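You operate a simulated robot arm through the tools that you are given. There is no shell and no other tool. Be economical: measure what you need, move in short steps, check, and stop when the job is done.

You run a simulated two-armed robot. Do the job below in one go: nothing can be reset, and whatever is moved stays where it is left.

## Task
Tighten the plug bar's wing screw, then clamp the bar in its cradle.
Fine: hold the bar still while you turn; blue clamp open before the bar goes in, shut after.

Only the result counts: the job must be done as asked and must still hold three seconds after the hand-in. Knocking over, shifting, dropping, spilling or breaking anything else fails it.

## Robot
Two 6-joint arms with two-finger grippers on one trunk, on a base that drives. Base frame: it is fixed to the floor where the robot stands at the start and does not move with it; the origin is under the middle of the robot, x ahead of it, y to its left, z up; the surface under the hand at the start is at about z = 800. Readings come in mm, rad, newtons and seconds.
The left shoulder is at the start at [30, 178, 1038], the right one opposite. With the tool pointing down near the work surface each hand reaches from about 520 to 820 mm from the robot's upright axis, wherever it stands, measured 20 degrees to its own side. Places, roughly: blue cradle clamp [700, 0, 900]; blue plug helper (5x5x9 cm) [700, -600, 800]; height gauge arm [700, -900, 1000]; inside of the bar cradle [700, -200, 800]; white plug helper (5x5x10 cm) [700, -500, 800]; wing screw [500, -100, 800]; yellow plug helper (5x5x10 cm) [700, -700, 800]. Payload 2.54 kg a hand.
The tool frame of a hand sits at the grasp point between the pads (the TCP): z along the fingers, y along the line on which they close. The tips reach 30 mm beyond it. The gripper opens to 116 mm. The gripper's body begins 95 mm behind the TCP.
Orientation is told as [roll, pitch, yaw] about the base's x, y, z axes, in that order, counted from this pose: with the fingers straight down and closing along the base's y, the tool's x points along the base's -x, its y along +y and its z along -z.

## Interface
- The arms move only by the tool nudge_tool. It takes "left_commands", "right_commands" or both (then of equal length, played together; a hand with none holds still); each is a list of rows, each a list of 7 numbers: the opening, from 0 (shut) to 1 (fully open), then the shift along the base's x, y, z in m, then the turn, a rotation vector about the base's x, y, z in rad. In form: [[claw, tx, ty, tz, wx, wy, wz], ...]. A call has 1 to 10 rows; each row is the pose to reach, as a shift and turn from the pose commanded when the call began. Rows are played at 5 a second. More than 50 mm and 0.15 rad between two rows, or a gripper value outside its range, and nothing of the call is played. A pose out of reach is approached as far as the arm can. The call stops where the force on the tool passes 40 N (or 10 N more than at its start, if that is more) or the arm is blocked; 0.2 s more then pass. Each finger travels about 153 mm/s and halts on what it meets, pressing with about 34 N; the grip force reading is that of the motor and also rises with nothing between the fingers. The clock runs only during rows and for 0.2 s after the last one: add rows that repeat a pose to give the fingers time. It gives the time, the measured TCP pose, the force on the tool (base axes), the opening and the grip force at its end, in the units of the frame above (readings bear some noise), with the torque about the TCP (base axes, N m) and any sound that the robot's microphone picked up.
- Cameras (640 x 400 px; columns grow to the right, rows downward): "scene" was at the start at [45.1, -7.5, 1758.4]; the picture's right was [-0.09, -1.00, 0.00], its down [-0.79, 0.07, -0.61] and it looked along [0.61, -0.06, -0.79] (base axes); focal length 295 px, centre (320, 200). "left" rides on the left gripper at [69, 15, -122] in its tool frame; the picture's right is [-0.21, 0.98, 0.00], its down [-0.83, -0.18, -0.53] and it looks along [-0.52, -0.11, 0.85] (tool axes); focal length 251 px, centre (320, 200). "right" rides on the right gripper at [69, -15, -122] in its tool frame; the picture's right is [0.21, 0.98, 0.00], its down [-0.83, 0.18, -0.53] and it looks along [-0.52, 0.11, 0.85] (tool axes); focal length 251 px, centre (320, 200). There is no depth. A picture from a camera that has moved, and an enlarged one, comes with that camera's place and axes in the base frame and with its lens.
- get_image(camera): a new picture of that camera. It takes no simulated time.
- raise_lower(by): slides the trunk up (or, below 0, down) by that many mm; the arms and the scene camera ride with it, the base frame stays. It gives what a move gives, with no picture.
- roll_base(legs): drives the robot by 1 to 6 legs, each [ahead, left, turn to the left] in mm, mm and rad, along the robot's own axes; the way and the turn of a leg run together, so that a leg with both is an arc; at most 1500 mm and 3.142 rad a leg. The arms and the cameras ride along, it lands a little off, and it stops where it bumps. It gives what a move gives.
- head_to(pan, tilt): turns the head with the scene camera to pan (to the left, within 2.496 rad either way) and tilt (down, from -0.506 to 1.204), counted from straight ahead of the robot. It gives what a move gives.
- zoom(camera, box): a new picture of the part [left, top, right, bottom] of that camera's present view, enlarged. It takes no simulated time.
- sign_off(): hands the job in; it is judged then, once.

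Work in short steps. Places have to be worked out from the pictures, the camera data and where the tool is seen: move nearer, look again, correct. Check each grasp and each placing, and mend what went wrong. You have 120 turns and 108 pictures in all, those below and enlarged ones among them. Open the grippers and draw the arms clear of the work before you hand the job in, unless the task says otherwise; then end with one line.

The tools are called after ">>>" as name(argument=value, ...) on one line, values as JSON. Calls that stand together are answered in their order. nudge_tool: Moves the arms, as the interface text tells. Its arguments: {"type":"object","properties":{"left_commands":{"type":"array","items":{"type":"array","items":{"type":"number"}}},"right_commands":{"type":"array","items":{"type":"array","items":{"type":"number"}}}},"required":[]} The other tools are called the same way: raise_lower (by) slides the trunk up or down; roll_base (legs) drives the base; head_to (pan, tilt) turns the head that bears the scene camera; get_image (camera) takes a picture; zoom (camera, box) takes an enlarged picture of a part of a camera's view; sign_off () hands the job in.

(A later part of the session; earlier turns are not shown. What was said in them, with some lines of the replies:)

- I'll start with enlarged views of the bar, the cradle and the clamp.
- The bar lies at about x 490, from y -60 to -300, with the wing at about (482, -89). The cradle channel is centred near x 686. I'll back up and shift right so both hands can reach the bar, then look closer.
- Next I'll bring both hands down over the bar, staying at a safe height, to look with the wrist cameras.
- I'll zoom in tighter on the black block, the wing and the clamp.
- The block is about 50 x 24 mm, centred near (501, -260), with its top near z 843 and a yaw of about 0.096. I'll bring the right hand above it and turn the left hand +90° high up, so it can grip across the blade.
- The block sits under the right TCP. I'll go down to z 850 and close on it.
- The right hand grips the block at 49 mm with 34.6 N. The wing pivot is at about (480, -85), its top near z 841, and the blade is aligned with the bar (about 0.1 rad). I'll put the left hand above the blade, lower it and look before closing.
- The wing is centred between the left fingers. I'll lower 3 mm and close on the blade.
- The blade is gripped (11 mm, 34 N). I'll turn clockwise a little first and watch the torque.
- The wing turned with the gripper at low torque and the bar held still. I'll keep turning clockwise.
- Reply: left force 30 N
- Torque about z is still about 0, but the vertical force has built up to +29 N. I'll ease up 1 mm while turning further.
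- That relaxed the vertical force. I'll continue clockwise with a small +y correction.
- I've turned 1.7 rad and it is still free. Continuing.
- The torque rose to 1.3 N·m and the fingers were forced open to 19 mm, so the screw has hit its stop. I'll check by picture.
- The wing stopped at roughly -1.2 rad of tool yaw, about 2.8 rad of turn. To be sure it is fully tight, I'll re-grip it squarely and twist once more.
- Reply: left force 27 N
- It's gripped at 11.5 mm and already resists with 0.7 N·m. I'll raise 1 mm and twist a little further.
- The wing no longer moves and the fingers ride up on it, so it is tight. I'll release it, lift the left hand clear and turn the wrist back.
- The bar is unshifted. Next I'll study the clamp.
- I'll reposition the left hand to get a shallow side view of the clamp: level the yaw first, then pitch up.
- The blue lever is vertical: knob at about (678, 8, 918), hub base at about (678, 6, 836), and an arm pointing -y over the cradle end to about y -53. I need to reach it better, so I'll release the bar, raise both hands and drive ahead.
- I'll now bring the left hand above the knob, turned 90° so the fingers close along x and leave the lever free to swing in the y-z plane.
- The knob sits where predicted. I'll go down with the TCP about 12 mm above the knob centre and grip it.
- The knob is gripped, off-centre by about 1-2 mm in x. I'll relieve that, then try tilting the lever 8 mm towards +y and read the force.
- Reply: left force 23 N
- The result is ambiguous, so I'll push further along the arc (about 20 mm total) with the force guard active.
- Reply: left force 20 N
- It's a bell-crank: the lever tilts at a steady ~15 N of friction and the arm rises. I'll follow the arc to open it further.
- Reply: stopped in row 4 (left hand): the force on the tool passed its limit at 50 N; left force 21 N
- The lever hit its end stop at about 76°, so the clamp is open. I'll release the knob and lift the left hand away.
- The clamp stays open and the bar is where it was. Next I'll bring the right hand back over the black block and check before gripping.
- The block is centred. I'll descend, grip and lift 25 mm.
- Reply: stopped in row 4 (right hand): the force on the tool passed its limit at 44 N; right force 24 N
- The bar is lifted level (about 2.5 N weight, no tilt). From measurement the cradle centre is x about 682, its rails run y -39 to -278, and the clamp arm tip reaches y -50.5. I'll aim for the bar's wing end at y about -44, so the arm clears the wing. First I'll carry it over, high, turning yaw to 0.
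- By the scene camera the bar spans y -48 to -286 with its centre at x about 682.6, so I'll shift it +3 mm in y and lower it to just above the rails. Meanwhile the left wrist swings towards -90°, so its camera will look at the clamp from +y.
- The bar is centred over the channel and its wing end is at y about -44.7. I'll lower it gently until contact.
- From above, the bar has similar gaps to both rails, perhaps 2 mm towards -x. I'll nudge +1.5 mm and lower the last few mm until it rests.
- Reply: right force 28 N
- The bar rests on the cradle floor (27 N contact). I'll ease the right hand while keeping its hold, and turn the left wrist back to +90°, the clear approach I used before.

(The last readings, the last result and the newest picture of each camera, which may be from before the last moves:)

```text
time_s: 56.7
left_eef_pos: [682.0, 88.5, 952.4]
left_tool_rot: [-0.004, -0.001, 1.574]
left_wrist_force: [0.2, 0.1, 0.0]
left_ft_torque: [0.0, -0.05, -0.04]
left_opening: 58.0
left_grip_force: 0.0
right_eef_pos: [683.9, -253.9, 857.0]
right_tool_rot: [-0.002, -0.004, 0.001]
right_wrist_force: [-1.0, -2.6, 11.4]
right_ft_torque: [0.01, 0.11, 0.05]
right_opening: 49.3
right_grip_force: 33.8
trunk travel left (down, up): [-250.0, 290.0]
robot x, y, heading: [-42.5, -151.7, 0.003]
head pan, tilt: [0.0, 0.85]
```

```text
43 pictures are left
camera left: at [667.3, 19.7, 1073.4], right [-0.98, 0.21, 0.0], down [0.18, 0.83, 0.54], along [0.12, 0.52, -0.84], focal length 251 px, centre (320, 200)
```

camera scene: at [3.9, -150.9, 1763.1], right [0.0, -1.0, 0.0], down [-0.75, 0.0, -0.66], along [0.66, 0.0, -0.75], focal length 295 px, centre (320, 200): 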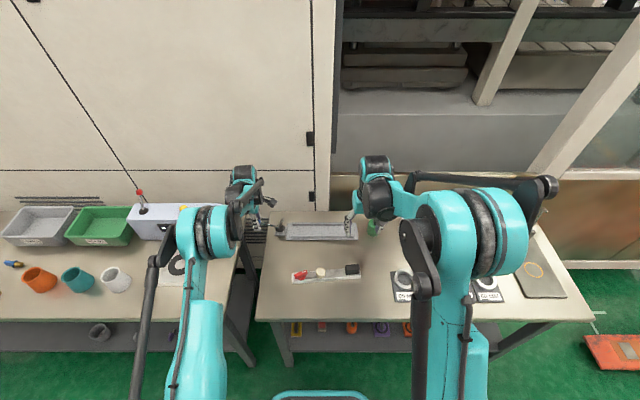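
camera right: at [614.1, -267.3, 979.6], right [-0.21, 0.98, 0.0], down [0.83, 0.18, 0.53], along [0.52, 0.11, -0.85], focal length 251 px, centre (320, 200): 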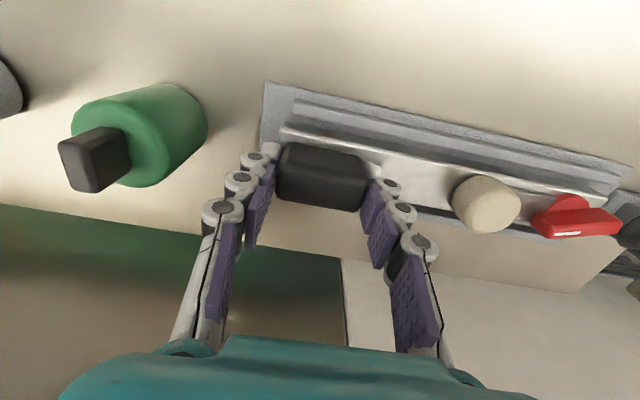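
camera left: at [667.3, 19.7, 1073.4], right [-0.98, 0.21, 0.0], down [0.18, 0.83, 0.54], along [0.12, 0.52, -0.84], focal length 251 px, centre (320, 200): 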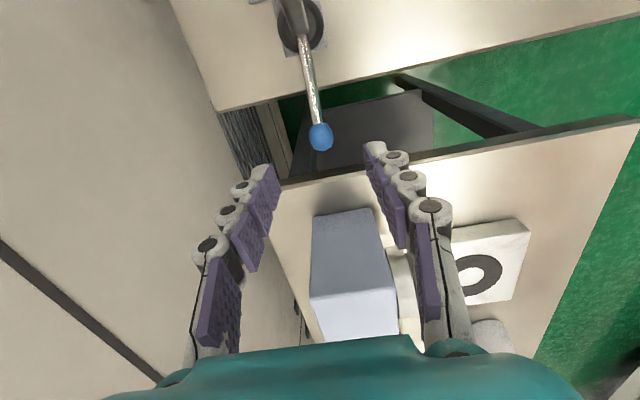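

The knob is directly under the fingers. I'll descend and grip it.

>>> nudge_tool(left_commands=[[0.5, 0.001, 0, -0.04, 0, 0, 0], [0.5, 0.001, 0, -0.07, 0, 0, 0], [0.5, 0.001, 0, -0.087, 0, 0, 0], [0.3, 0.001, 0, -0.087, 0, 0, 0], [0.1, 0.001, 0, -0.087, 0, 0, 0], [0, 0.001, 0, -0.087, 0, 0, 0], [0, 0.001, 0, -0.087, 0, 0, 0]])

>>> get_image(camera="left")

```text
time_s: 58.3
left_eef_pos: [681.4, 90.1, 865.4]
left_tool_rot: [-0.001, -0.003, 1.569]
left_wrist_force: [-27.1, -4.1, -13.1]
left_ft_torque: [0.87, 0.18, 0.03]
left_opening: 18.6
left_grip_force: 43.6
right_eef_pos: [684.0, -252.9, 856.0]
right_tool_rot: [0.0, -0.003, 0.0]
right_wrist_force: [3.2, -2.3, 7.3]
right_ft_torque: [0.13, 0.04, -0.11]
right_opening: 49.1
right_grip_force: 33.7
trunk travel left (down, up): [-250.0, 290.0]
robot x, y, heading: [-45.3, -152.5, 0.006]
head pan, tilt: [0.0, 0.85]
```

```text
42 pictures are left
camera left: at [666.4, 19.7, 987.1], right [-0.98, 0.22, 0.0], down [0.18, 0.82, 0.54], along [0.12, 0.52, -0.84], focal length 251 px, centre (320, 200)
```

left: 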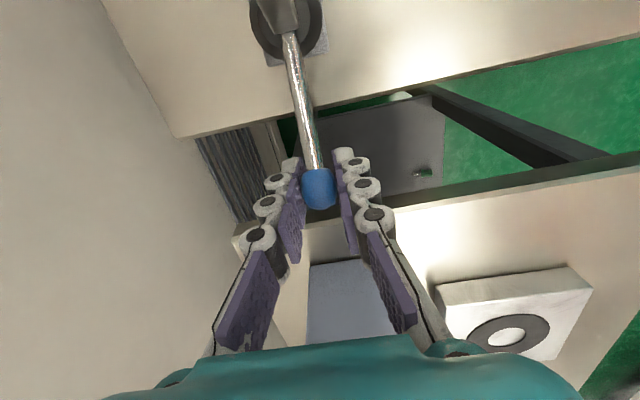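

The grip is good but pressed sideways, so I'll correct x by -2 mm and swing the lever back along its arc halfway.

>>> nudge_tool(left_commands=[[0, -0.002, 0, 0, 0, 0, 0], [0, -0.002, -0.0032, 0.0102, 0, 0, 0], [0, -0.002, -0.0085, 0.0213, 0, 0, 0], [0, -0.002, -0.0154, 0.0315, 0, 0, 0], [0, -0.002, -0.0237, 0.0405, 0, 0, 0], [0, -0.002, -0.0333, 0.0481, 0, 0, 0], [0, -0.002, -0.044, 0.0543, 0, 0, 0], [0, -0.002, -0.044, 0.0543, 0, 0, 0]])

>>> get_image(camera="left")

>>> get_image(camera="right")

```text
time_s: 60.1
left_eef_pos: [681.6, 48.1, 920.1]
left_tool_rot: [-0.005, -0.003, 1.571]
left_wrist_force: [12.8, 19.3, 4.4]
left_ft_torque: [1.43, -0.01, 0.12]
left_opening: 18.8
left_grip_force: 44.0
right_eef_pos: [684.9, -250.8, 857.6]
right_tool_rot: [-0.004, -0.002, -0.002]
right_wrist_force: [-3.2, -5.6, 16.2]
right_ft_torque: [0.15, 0.2, 0.08]
right_opening: 49.2
right_grip_force: 34.5
trunk travel left (down, up): [-250.0, 290.0]
robot x, y, heading: [-41.3, -152.1, 0.003]
head pan, tilt: [0.0, 0.85]
```

```text
41 pictures are left
camera left: at [665.8, -21.0, 1040.9], right [-0.98, 0.21, 0.0], down [0.18, 0.82, 0.54], along [0.12, 0.52, -0.84], focal length 251 px, centre (320, 200)
```

left: 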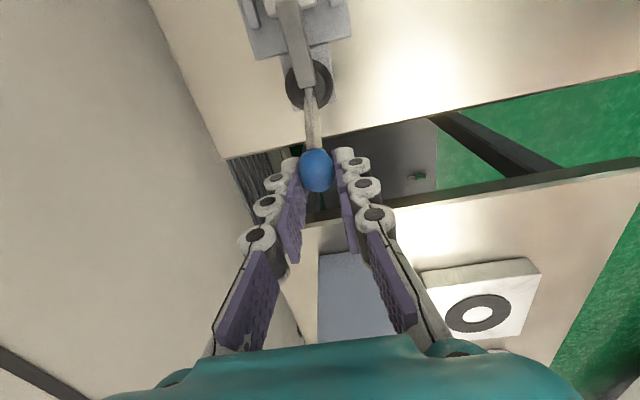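

```text
40 pictures are left
camera right: at [615.7, -265.9, 977.6], right [-0.21, 0.98, 0.0], down [0.82, 0.18, 0.54], along [0.52, 0.11, -0.84], focal length 251 px, centre (320, 200)
```

right: 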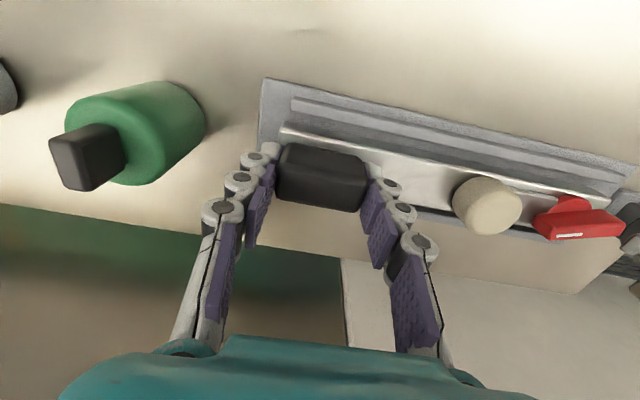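

It's following well. Next I'll bring it to about 0.15 rad and check that the arm clears the wing.

>>> nudge_tool(left_commands=[[0, 0.001, -0.006, 0.0025, 0, 0, 0], [0, 0.001, -0.0114, 0.0045, 0, 0, 0], [0, 0.001, -0.017, 0.006, 0, 0, 0], [0, 0.001, -0.0235, 0.0073, 0, 0, 0], [0, 0.001, -0.0235, 0.0073, 0, 0, 0]])

>>> zoom(camera="left", box=[220, 0, 380, 200])

>>> zoom(camera="right", box=[480, 150, 640, 300])

```text
time_s: 61.3
left_eef_pos: [681.7, 24.7, 925.8]
left_tool_rot: [-0.004, -0.002, 1.571]
left_wrist_force: [-5.6, 18.2, -7.7]
left_ft_torque: [1.48, 0.15, -0.01]
left_opening: 18.8
left_grip_force: 43.8
right_eef_pos: [685.5, -251.4, 857.6]
right_tool_rot: [-0.002, -0.003, -0.002]
right_wrist_force: [6.4, -6.4, 19.0]
right_ft_torque: [0.34, -0.22, -0.2]
right_opening: 49.2
right_grip_force: 34.5
trunk travel left (down, up): [-250.0, 290.0]
robot x, y, heading: [-39.3, -148.6, 0.002]
head pan, tilt: [0.0, 0.85]
```

```text
2.00 times, centred on (300, 100) of left
camera zoom: at [666.1, -45.0, 1047.3], right [-0.98, 0.21, 0.0], down [0.18, 0.82, 0.54], along [0.12, 0.52, -0.84], focal length 503 px, centre (360, 400)
```

zoom: 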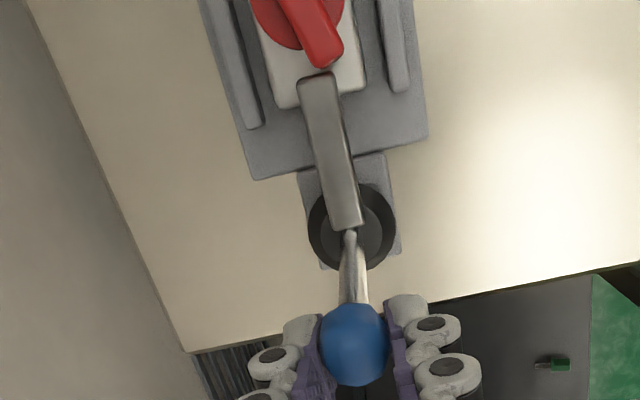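

```text
2.67 times, centred on (560, 225) of right
camera zoom: at [615.5, -265.9, 977.6], right [-0.21, 0.98, 0.0], down [0.82, 0.18, 0.54], along [0.52, 0.11, -0.84], focal length 670 px, centre (-320, 133)
```

zoom: 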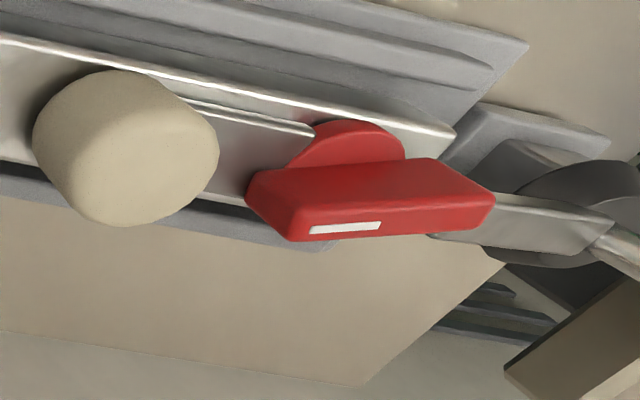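

There's a gap of about 2-3 mm between the arm tip and the blade end, so it clears. I'll finish closing, pushing to the stop with the force guard on.

>>> nudge_tool(left_commands=[[0, 0, -0.004, 0.0004, 0, 0, 0], [0, 0, -0.008, 0.0007, 0, 0, 0], [0, 0, -0.0122, 0.0009, 0, 0, 0], [0, 0, -0.015, 0.0009, 0, 0, 0], [0, 0, -0.015, 0.0009, 0, 0, 0]])

>>> zoom(camera="left", box=[220, 0, 380, 200])

>>> zoom(camera="right", box=[480, 150, 640, 300])

```text
time_s: 62.5
left_eef_pos: [680.7, 12.4, 927.2]
left_tool_rot: [-0.002, -0.006, 1.573]
left_wrist_force: [-1.5, 32.0, -4.5]
left_ft_torque: [1.26, 0.14, -0.08]
left_opening: 18.6
left_grip_force: 44.4
right_eef_pos: [684.0, -251.4, 855.9]
right_tool_rot: [-0.004, -0.002, -0.003]
right_wrist_force: [0.5, -17.9, 13.6]
right_ft_torque: [0.13, -0.16, 0.05]
right_opening: 49.2
right_grip_force: 34.2
trunk travel left (down, up): [-250.0, 290.0]
robot x, y, heading: [-41.8, -147.7, -0.002]
head pan, tilt: [0.0, 0.85]
```

```text
2.00 times, centred on (300, 100) of left
camera zoom: at [666.1, -57.7, 1048.4], right [-0.98, 0.21, 0.0], down [0.18, 0.82, 0.54], along [0.12, 0.53, -0.84], focal length 503 px, centre (360, 400)
```

zoom: 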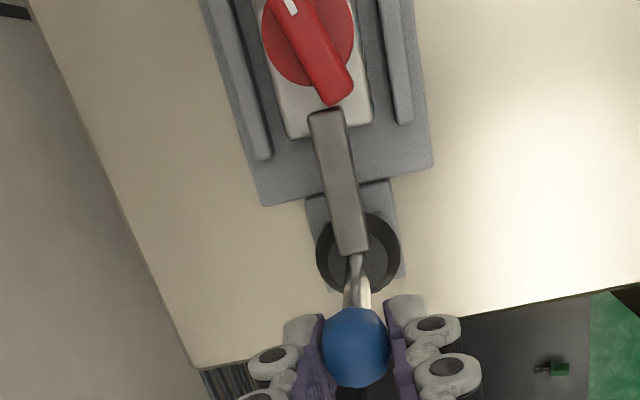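

```text
2.67 times, centred on (560, 225) of right
camera zoom: at [615.2, -266.1, 977.7], right [-0.21, 0.98, 0.0], down [0.83, 0.18, 0.53], along [0.52, 0.11, -0.85], focal length 670 px, centre (-320, 133)
```

zoom: 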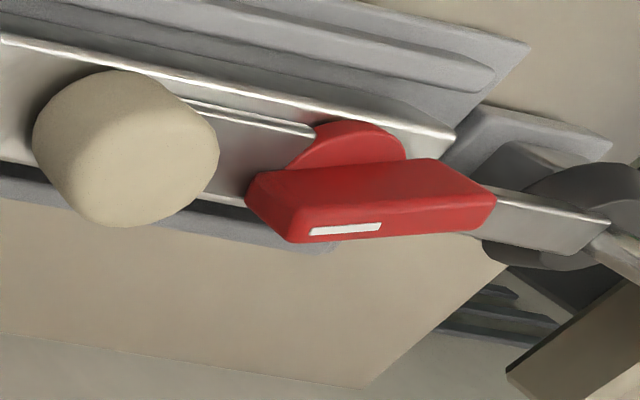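

Both hands feel a y reaction (32 N left, -18 N right), so the arm tip is touching the blade end. I'll back the lever off a little and shift the bar 3 mm towards -y.

>>> nudge_tool(left_commands=[[0, 0, 0.006, -0.0005, 0, 0, 0], [0, 0, 0.012, -0.001, 0, 0, 0], [0, 0, 0.015, -0.0015, 0, 0, 0], [0, 0, 0.015, -0.0015, 0, 0, 0], [0, 0, 0.015, -0.0015, 0, 0, 0], [0, 0, 0.015, -0.0015, 0, 0, 0], [0, 0, 0.015, -0.0015, 0, 0, 0]], right_commands=[[0, 0, 0, 0.001, 0, 0, 0], [0, 0, 0, 0.0015, 0, 0, 0], [0, 0, 0, 0.0015, 0, 0, 0], [0, 0, -0.0015, 0.0015, 0, 0, 0], [0, 0, -0.003, 0.0015, 0, 0, 0], [0, 0, -0.003, 0, 0, 0, 0], [0, 0, -0.003, 0, 0, 0, 0]])

>>> zoom(camera="left", box=[220, 0, 380, 200])

```text
time_s: 64.1
left_eef_pos: [681.6, 20.8, 926.0]
left_tool_rot: [-0.003, -0.002, 1.568]
left_wrist_force: [0.3, -16.7, -3.3]
left_ft_torque: [-1.47, 0.14, 0.03]
left_opening: 18.8
left_grip_force: 43.6
right_eef_pos: [683.9, -257.4, 856.9]
right_tool_rot: [0.0, -0.001, -0.001]
right_wrist_force: [-1.5, -0.3, 11.0]
right_ft_torque: [0.39, 0.02, 0.06]
right_opening: 49.1
right_grip_force: 34.4
trunk travel left (down, up): [-250.0, 290.0]
robot x, y, heading: [-40.6, -144.3, 0.005]
head pan, tilt: [0.0, 0.85]
```

```text
2.00 times, centred on (300, 100) of left
camera zoom: at [665.9, -49.1, 1047.2], right [-0.98, 0.22, 0.0], down [0.18, 0.82, 0.54], along [0.12, 0.52, -0.84], focal length 503 px, centre (360, 400)
```

zoom: 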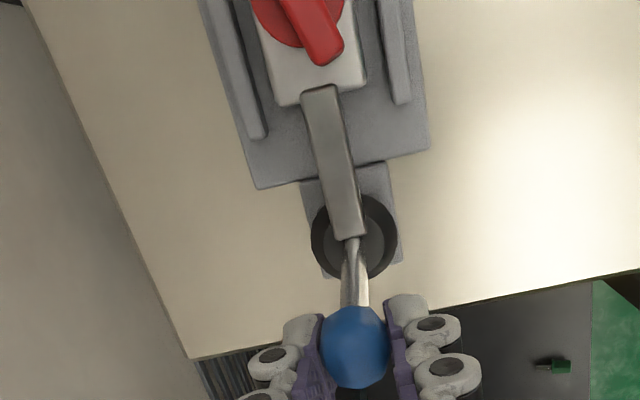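

The gap to the blade is now several mm and the arm still overlaps the bar end. Closing again.

>>> nudge_tool(left_commands=[[0, 0, -0.005, 0.0004, 0, 0, 0], [0, 0, -0.01, 0.0008, 0, 0, 0], [0, 0, -0.015, 0.001, 0, 0, 0], [0, 0, -0.019, 0.001, 0, 0, 0], [0, 0, -0.019, 0.001, 0, 0, 0]])

>>> zoom(camera="left", box=[220, 0, 380, 200])

>>> zoom(camera="right", box=[480, 150, 640, 300])

```text
time_s: 65.3
left_eef_pos: [681.5, 11.2, 927.5]
left_tool_rot: [-0.004, -0.007, 1.572]
left_wrist_force: [-14.6, 36.5, -5.2]
left_ft_torque: [0.87, 0.27, -0.18]
left_opening: 18.9
left_grip_force: 44.4
right_eef_pos: [684.1, -252.9, 857.0]
right_tool_rot: [-0.002, -0.001, 0.001]
right_wrist_force: [1.5, -4.5, 4.2]
right_ft_torque: [0.27, 0.05, 0.05]
right_opening: 49.1
right_grip_force: 33.6
trunk travel left (down, up): [-250.0, 290.0]
robot x, y, heading: [-41.5, -150.9, 0.001]
head pan, tilt: [0.0, 0.85]
```

```text
2.00 times, centred on (300, 100) of left
camera zoom: at [666.4, -58.6, 1048.6], right [-0.98, 0.21, 0.0], down [0.18, 0.82, 0.54], along [0.12, 0.53, -0.84], focal length 503 px, centre (360, 400)
```

zoom: 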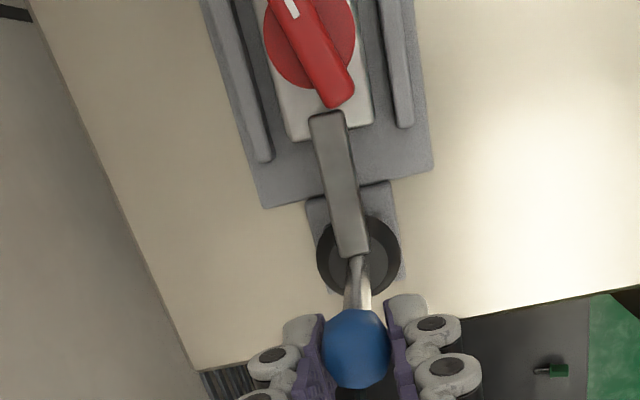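

```text
2.67 times, centred on (560, 225) of right
camera zoom: at [615.1, -266.5, 977.7], right [-0.21, 0.98, 0.0], down [0.82, 0.18, 0.54], along [0.52, 0.11, -0.84], focal length 670 px, centre (-320, 133)
```

zoom: 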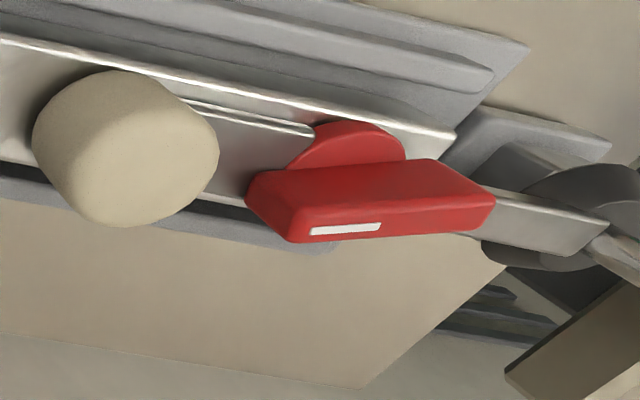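

The right hand's y reading swings with the left hand's push: the base flexes, so holding the bar drags it into the arm. I'll relax the lever, then release the bar where it lies (wing end at about y -46) before closing.

>>> nudge_tool(left_commands=[[0, 0, 0.004, 0, 0, 0, 0], [0, 0, 0.008, 0, 0, 0, 0], [0, 0, 0.01, -0.0005, 0, 0, 0], [0, 0, 0.01, -0.0005, 0, 0, 0]])

>>> zoom(camera="left", box=[220, 0, 380, 200])

```text
time_s: 66.3
left_eef_pos: [681.1, 11.2, 927.0]
left_tool_rot: [-0.007, 0.002, 1.566]
left_wrist_force: [-6.4, 6.0, 16.4]
left_ft_torque: [-0.88, 0.29, 0.06]
left_opening: 18.7
left_grip_force: 43.9
right_eef_pos: [683.4, -255.7, 857.1]
right_tool_rot: [0.0, -0.004, -0.001]
right_wrist_force: [0.0, 0.5, -2.8]
right_ft_torque: [-0.2, 0.0, 0.0]
right_opening: 49.5
right_grip_force: 33.5
trunk travel left (down, up): [-250.0, 290.0]
robot x, y, heading: [-41.4, -149.6, 0.003]
head pan, tilt: [0.0, 0.85]
```

```text
2.00 times, centred on (300, 100) of left
camera zoom: at [665.7, -57.3, 1048.9], right [-0.98, 0.22, -0.01], down [0.18, 0.83, 0.53], along [0.12, 0.52, -0.85], focal length 503 px, centre (360, 400)
```

zoom: 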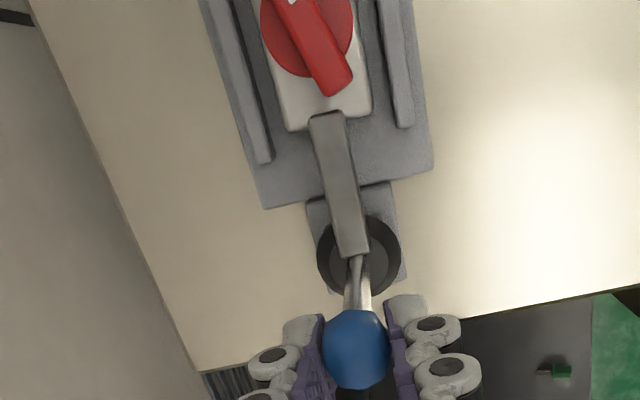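

With the lever relaxed, the bar end sits at about y -47.5, giving only ~3 mm of overlap and ~6 mm to the blade. I'll move the bar +2.5 mm and press it down lightly, then look.

>>> nudge_tool(right_commands=[[0, 0, 0.001, 0, 0, 0, 0], [0, 0, 0.0025, 0, 0, 0, 0], [0, 0, 0.0025, -0.0008, 0, 0, 0], [0, 0, 0.0025, -0.0015, 0, 0, 0], [0, 0, 0.0025, -0.0015, 0, 0, 0]])

>>> zoom(camera="left", box=[220, 0, 380, 200])

```text
time_s: 67.5
left_eef_pos: [681.1, 11.7, 926.7]
left_tool_rot: [-0.008, 0.0, 1.569]
left_wrist_force: [5.9, -6.5, 7.5]
left_ft_torque: [-1.45, 0.15, 0.08]
left_opening: 18.5
left_grip_force: 43.8
right_eef_pos: [682.7, -253.1, 857.0]
right_tool_rot: [0.0, -0.004, -0.001]
right_wrist_force: [4.5, 1.0, 29.6]
right_ft_torque: [0.22, 0.17, -0.02]
right_opening: 49.1
right_grip_force: 34.1
trunk travel left (down, up): [-250.0, 290.0]
robot x, y, heading: [-40.7, -150.7, -0.003]
head pan, tilt: [0.0, 0.85]
```

```text
2.00 times, centred on (300, 100) of left
camera zoom: at [665.5, -57.2, 1048.6], right [-0.98, 0.22, -0.01], down [0.18, 0.83, 0.54], along [0.12, 0.52, -0.84], focal length 503 px, centre (360, 400)
```

zoom: 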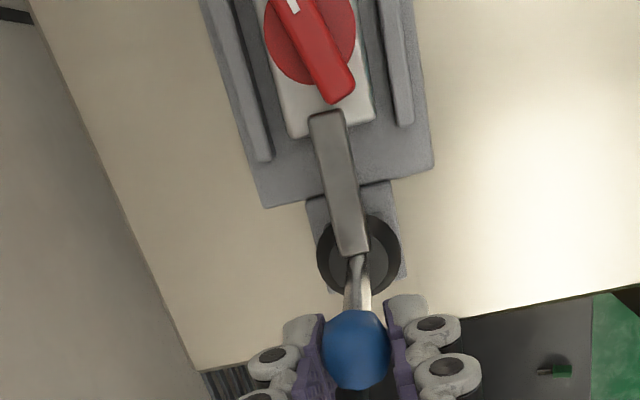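

Now there's about 3 mm clearance to the blade and about 6 mm overlap. I'll ease the right hand's pressure, open it and lift straight up.

>>> nudge_tool(right_commands=[[0, 0, 0, 0.0012, 0, 0, 0], [0.5, 0, 0, 0.0012, 0, 0, 0], [0.7, 0, 0, 0.0012, 0, 0, 0], [0.7, 0, 0, 0.02, 0, 0, 0], [0.7, 0, 0, 0.06, 0, 0, 0], [0.7, 0, 0, 0.1, 0, 0, 0], [0.7, 0, 0, 0.1, 0, 0, 0]])

>>> zoom(camera="left", box=[220, 0, 380, 200])

>>> zoom(camera="scene", box=[250, 180, 390, 260])

```text
time_s: 69.1
left_eef_pos: [681.1, 11.8, 926.2]
left_tool_rot: [-0.004, -0.005, 1.569]
left_wrist_force: [2.8, -7.2, 21.7]
left_ft_torque: [-0.83, 0.1, 0.08]
left_opening: 18.9
left_grip_force: 43.6
right_eef_pos: [683.1, -254.2, 957.2]
right_tool_rot: [0.0, -0.002, -0.002]
right_wrist_force: [-0.7, -0.1, -0.1]
right_ft_torque: [0.0, 0.0, 0.01]
right_opening: 81.6
right_grip_force: 0.1
trunk travel left (down, up): [-250.0, 290.0]
robot x, y, heading: [-40.4, -147.7, 0.004]
head pan, tilt: [0.0, 0.85]
```

```text
2.00 times, centred on (300, 100) of left
camera zoom: at [665.8, -57.0, 1048.3], right [-0.98, 0.22, 0.0], down [0.18, 0.82, 0.54], along [0.12, 0.52, -0.84], focal length 503 px, centre (360, 400)
```

zoom: 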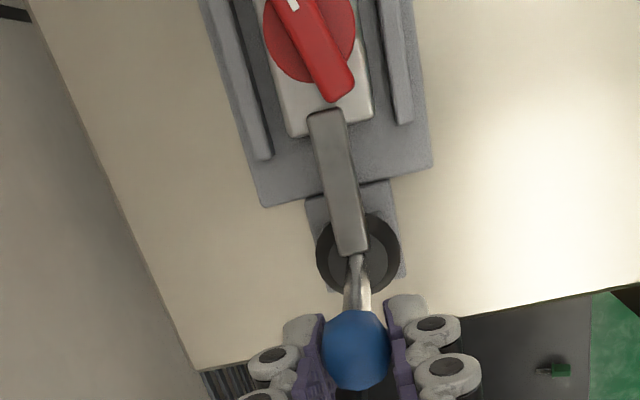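

```text
4.57 times, centred on (320, 220) of scene
camera zoom: at [5.4, -151.6, 1763.1], right [0.0, -1.0, 0.0], down [-0.75, 0.0, -0.66], along [0.66, 0.0, -0.75], focal length 1348 px, centre (320, 109)
```

zoom: 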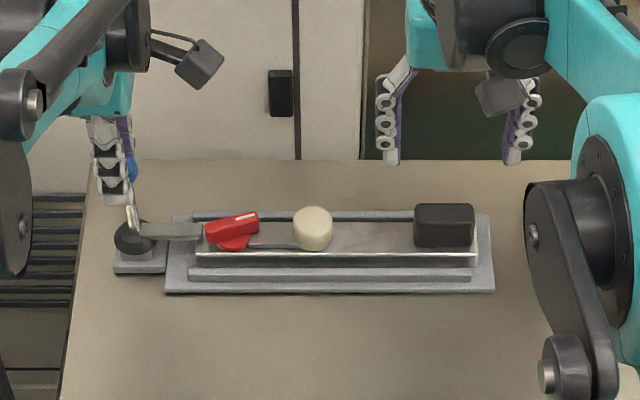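

The bar is seated between the rails. Now I'll push the lever home.

>>> nudge_tool(left_commands=[[0, 0, -0.003, 0.001, 0, 0, 0], [0, 0, -0.006, 0.001, 0, 0, 0], [0, 0, -0.009, 0.001, 0, 0, 0], [0, 0, -0.012, 0.001, 0, 0, 0], [0, 0, -0.012, 0.001, 0, 0, 0]])

>>> zoom(camera="left", box=[220, 0, 380, 200])

```text
time_s: 70.3
left_eef_pos: [681.4, 7.1, 926.1]
left_tool_rot: [-0.002, -0.005, 1.574]
left_wrist_force: [-9.3, 36.7, 1.0]
left_ft_torque: [0.66, 0.2, -0.27]
left_opening: 18.7
left_grip_force: 44.0
right_eef_pos: [683.4, -249.5, 958.7]
right_tool_rot: [-0.005, -0.002, -0.001]
right_wrist_force: [-0.1, -0.5, -0.5]
right_ft_torque: [0.02, -0.03, 0.01]
right_opening: 81.2
right_grip_force: 0.0
trunk travel left (down, up): [-250.0, 290.0]
robot x, y, heading: [-46.0, -152.4, 0.002]
head pan, tilt: [0.0, 0.85]
```

```text
2.00 times, centred on (300, 100) of left
camera zoom: at [666.4, -61.5, 1047.6], right [-0.98, 0.21, 0.0], down [0.18, 0.82, 0.54], along [0.12, 0.53, -0.84], focal length 503 px, centre (360, 400)
```

zoom: 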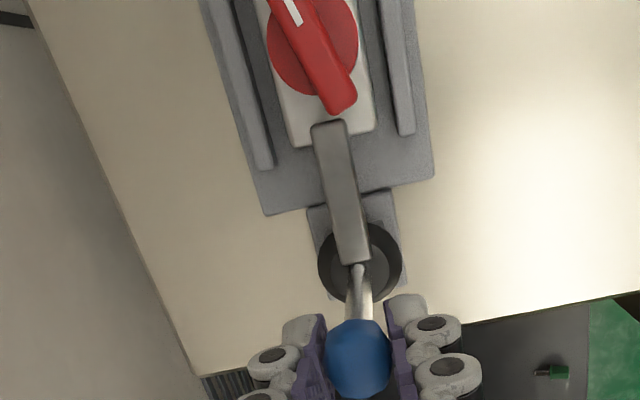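

The lever is back at its original upright angle (camera y -61.5, against -61.4 at the start), with 37 N resisting. I'll give one more small push to see whether it has stopped.

>>> nudge_tool(left_commands=[[0, 0, -0.002, 0, 0, 0, 0], [0, 0, -0.004, 0, 0, 0, 0], [0, 0, -0.004, 0, 0, 0, 0]])

>>> zoom(camera="left", box=[240, 0, 360, 140])

>>> zoom(camera="scene", box=[260, 205, 330, 245])

```text
time_s: 71.1
left_eef_pos: [682.0, 3.2, 926.6]
left_tool_rot: [-0.004, -0.005, 1.573]
left_wrist_force: [-14.2, 36.5, -5.3]
left_ft_torque: [0.69, 0.28, -0.15]
left_opening: 18.6
left_grip_force: 43.6
right_eef_pos: [684.1, -250.5, 958.1]
right_tool_rot: [-0.007, 0.0, -0.001]
right_wrist_force: [-0.7, 0.7, 1.3]
right_ft_torque: [-0.01, -0.01, -0.01]
right_opening: 81.2
right_grip_force: 0.1
trunk travel left (down, up): [-250.0, 290.0]
robot x, y, heading: [-41.6, -151.8, 0.007]
head pan, tilt: [0.0, 0.85]
```

```text
2.86 times, centred on (300, 70) of left
camera zoom: at [666.3, -65.9, 1047.6], right [-0.98, 0.21, 0.0], down [0.18, 0.82, 0.54], along [0.12, 0.53, -0.84], focal length 718 px, centre (377, 571)
```

zoom: 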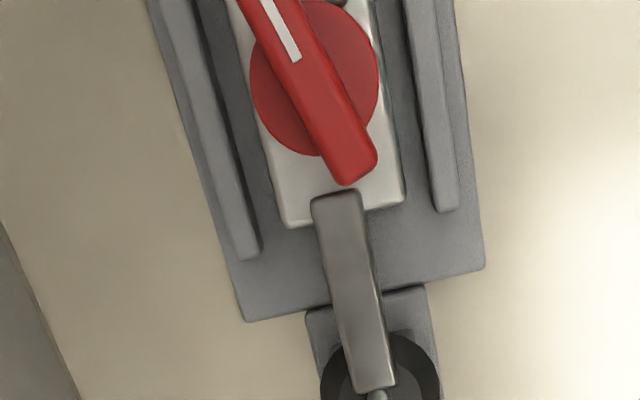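

```text
9.14 times, centred on (295, 225) of scene
camera zoom: at [6.0, -144.3, 1763.0], right [0.0, -1.0, 0.0], down [-0.75, 0.0, -0.66], along [0.66, 0.0, -0.75], focal length 2696 px, centre (549, -29)
```

zoom: 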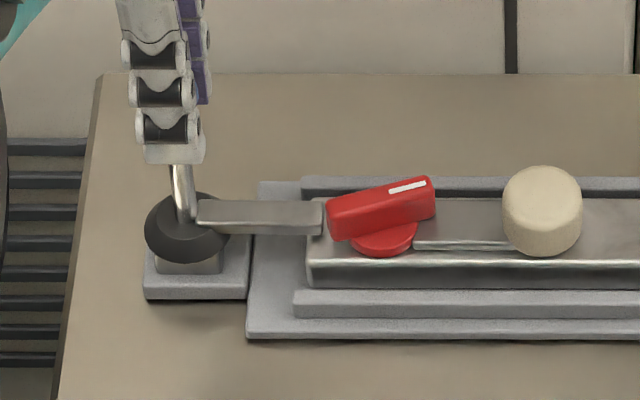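

The lever keeps moving at steady resistance, now past its starting angle, so it isn't at the stop yet. I'll continue in small steps.

>>> nudge_tool(left_commands=[[0, 0, -0.003, 0, 0, 0, 0], [0, 0, -0.006, 0, 0, 0, 0], [0, 0, -0.009, -0.0005, 0, 0, 0], [0, 0, -0.009, -0.0005, 0, 0, 0]])

>>> zoom(camera="left", box=[240, 0, 360, 140])

>>> zoom(camera="scene", box=[260, 205, 330, 245])

```text
time_s: 72.1
left_eef_pos: [681.9, -5.2, 927.6]
left_tool_rot: [-0.005, -0.005, 1.573]
left_wrist_force: [-10.4, 35.9, 1.8]
left_ft_torque: [0.64, 0.53, -0.13]
left_opening: 18.5
left_grip_force: 44.6
right_eef_pos: [684.1, -249.8, 957.4]
right_tool_rot: [-0.006, -0.003, -0.001]
right_wrist_force: [-0.2, 0.0, -0.4]
right_ft_torque: [0.01, 0.02, -0.02]
right_opening: 81.3
right_grip_force: 0.1
trunk travel left (down, up): [-250.0, 290.0]
robot x, y, heading: [-39.4, -149.0, 0.005]
head pan, tilt: [0.0, 0.85]
```

```text
2.86 times, centred on (300, 70) of left
camera zoom: at [666.1, -75.0, 1048.4], right [-0.98, 0.21, 0.0], down [0.18, 0.82, 0.54], along [0.12, 0.53, -0.84], focal length 718 px, centre (377, 571)
```

zoom: 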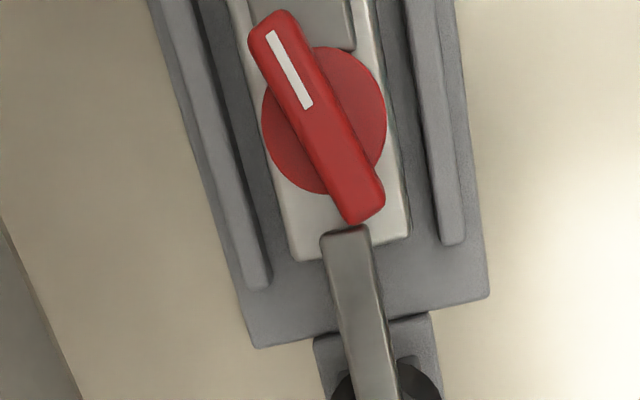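

```text
9.14 times, centred on (295, 225) of scene
camera zoom: at [5.6, -144.4, 1763.2], right [0.0, -1.0, 0.0], down [-0.75, 0.0, -0.66], along [0.66, 0.0, -0.75], focal length 2696 px, centre (549, -29)
```

zoom: 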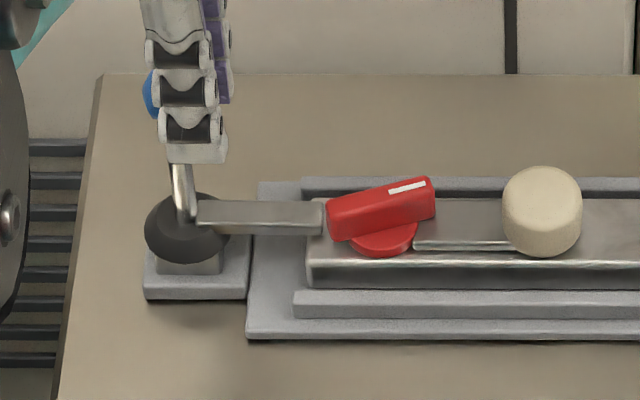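

The lever and arm didn't move between those views; the pads slid along the ball instead. So the clamp is hard against its shut stop. I'll release and lift both hands clear.

>>> nudge_tool(left_commands=[[0.4, 0, 0.003, 0, 0, 0, 0], [0.5, 0, 0.006, 0, 0, 0, 0], [0.5, 0, 0.008, 0.02, 0, 0, 0], [0.5, 0, 0.01, 0.06, 0, 0, 0], [0.5, -0.02, 0.02, 0.1, 0, 0, 0], [0.5, -0.06, 0.04, 0.12, 0, 0, 0], [0.5, -0.1, 0.06, 0.14, 0, 0, 0], [0.5, -0.14, 0.08, 0.16, 0, 0, 0]], right_commands=[[0.7, 0, 0, 0.02, 0, 0, 0], [0.7, 0, 0, 0.04, 0, 0, 0], [0.7, -0.03, 0, 0.06, 0, 0, 0], [0.7, -0.06, 0, 0.08, 0, 0, 0], [0.7, -0.09, -0.02, 0.1, 0, 0, 0], [0.7, -0.12, -0.04, 0.1, 0, 0, 0], [0.7, -0.15, -0.06, 0.1, 0, 0, 0], [0.7, -0.15, -0.08, 0.1, 0, 0, 0]])

>>> zoom(camera="scene", box=[240, 180, 400, 280])

>>> get_image(camera="right")

```text
time_s: 73.9
left_eef_pos: [543.4, 67.6, 1086.7]
left_tool_rot: [-0.004, -0.001, 1.568]
left_wrist_force: [0.0, 0.9, -0.1]
left_ft_torque: [0.0, -0.03, 0.0]
left_opening: 58.1
left_grip_force: 0.0
right_eef_pos: [532.1, -332.7, 1054.5]
right_tool_rot: [-0.001, -0.002, -0.001]
right_wrist_force: [-0.7, -0.4, 0.0]
right_ft_torque: [-0.02, -0.02, 0.01]
right_opening: 81.2
right_grip_force: 0.0
trunk travel left (down, up): [-250.0, 290.0]
robot x, y, heading: [-40.1, -154.2, 0.002]
head pan, tilt: [0.0, 0.85]
```

```text
4.00 times, centred on (320, 230) of scene
camera zoom: at [5.9, -149.8, 1763.1], right [0.0, -1.0, 0.0], down [-0.75, 0.0, -0.66], along [0.66, 0.0, -0.75], focal length 1180 px, centre (320, 80)
```

zoom: 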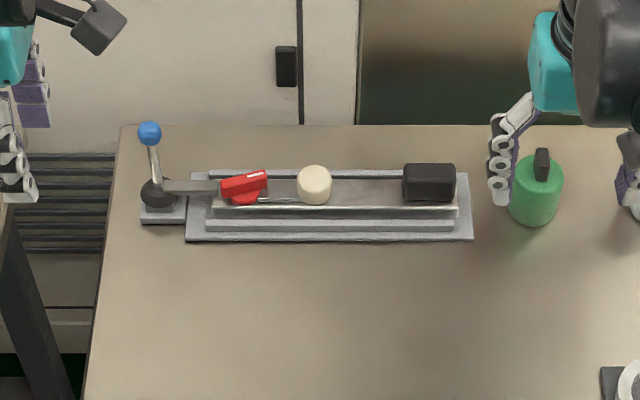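

```text
22 pictures are left
camera right: at [464.0, -347.3, 1174.7], right [-0.21, 0.98, 0.0], down [0.82, 0.18, 0.54], along [0.52, 0.11, -0.84], focal length 251 px, centre (320, 200)
```

right: 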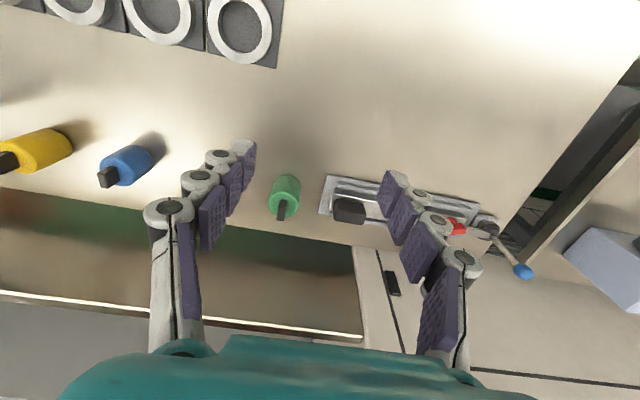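

The clamp is shut over the bar end and the bar is seated between the rails. I'll do a last full scene check, since the white helper is hidden behind a finger in the right view.

>>> get_image(camera="scene")

>>> nudge_tool(right_commands=[[0.7, -0.02, -0.02, 0.03, 0, 0, 0], [0.7, -0.04, -0.04, 0.06, 0, 0, 0], [0.7, -0.06, -0.06, 0.09, 0, 0, 0]])

>>> get_image(camera="right")

>>> zoom(camera="scene", box=[265, 200, 345, 250])

```text
21 pictures are left
camera scene: at [5.9, -149.8, 1763.1], right [0.0, -1.0, 0.0], down [-0.75, 0.0, -0.66], along [0.66, 0.0, -0.75], focal length 295 px, centre (320, 200)
```

scene: 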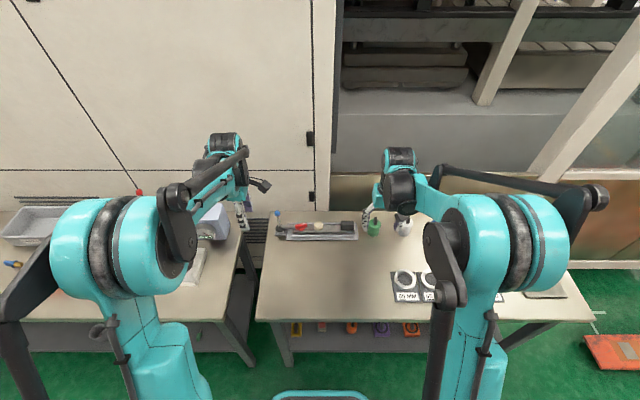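

```text
time_s: 74.7
left_eef_pos: [543.4, 67.7, 1088.7]
left_tool_rot: [-0.004, 0.0, 1.569]
left_wrist_force: [-0.4, 0.3, 0.5]
left_ft_torque: [0.03, -0.06, -0.04]
left_opening: 57.9
left_grip_force: 0.0
right_eef_pos: [474.7, -391.8, 1143.8]
right_tool_rot: [0.0, -0.002, -0.001]
right_wrist_force: [-0.3, -0.3, 0.3]
right_ft_torque: [0.01, 0.0, 0.04]
right_opening: 81.3
right_grip_force: 0.1
trunk travel left (down, up): [-250.0, 290.0]
robot x, y, heading: [-41.6, -150.1, 0.003]
head pan, tilt: [0.0, 0.85]
```

```text
20 pictures are left
camera right: at [405.2, -406.3, 1264.9], right [-0.21, 0.98, 0.0], down [0.82, 0.18, 0.54], along [0.52, 0.11, -0.84], focal length 251 px, centre (320, 200)
```

right: 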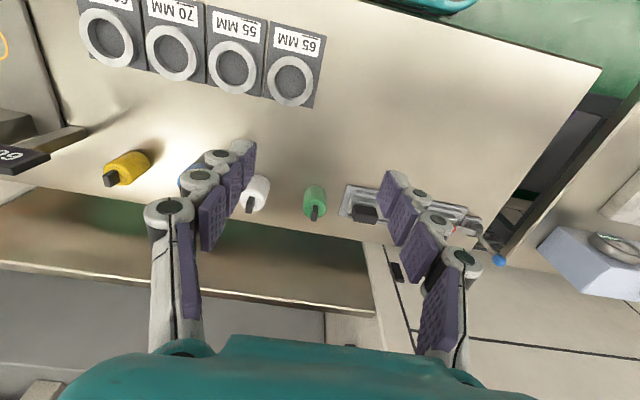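

```text
8.00 times, centred on (305, 225) of scene
camera zoom: at [5.1, -150.5, 1763.1], right [0.0, -1.0, 0.0], down [-0.75, 0.0, -0.66], along [0.66, 0.0, -0.75], focal length 2359 px, centre (440, 0)
```

zoom: 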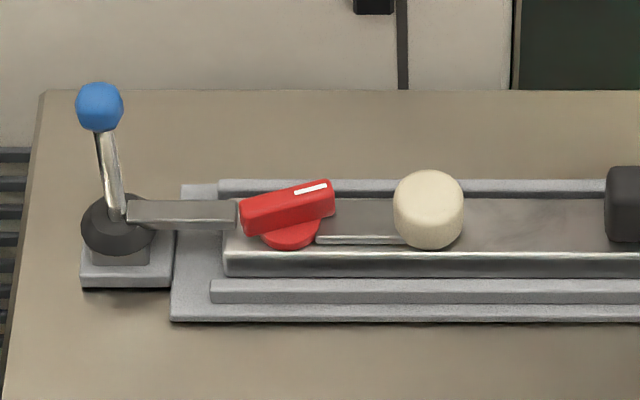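

The lever is upright (knob at y about 6, as at the start), the arm lies over the bar end, the helpers are still standing and both hands are clear. Handing in.

>>> sign_off()

```text
The job is handed in.
```

I turned the wing screw clockwise until it stopped, with the bar held still, then opened the blue clamp, set the bar in its cradle and shut the clamp over its end. The clamp arm overlaps the bar by only about 6 mm, with about 3 mm to the wing. I released the bar before the final push because the robot's flex was dragging it into the arm. Nothing else appeared moved in the last pictures.
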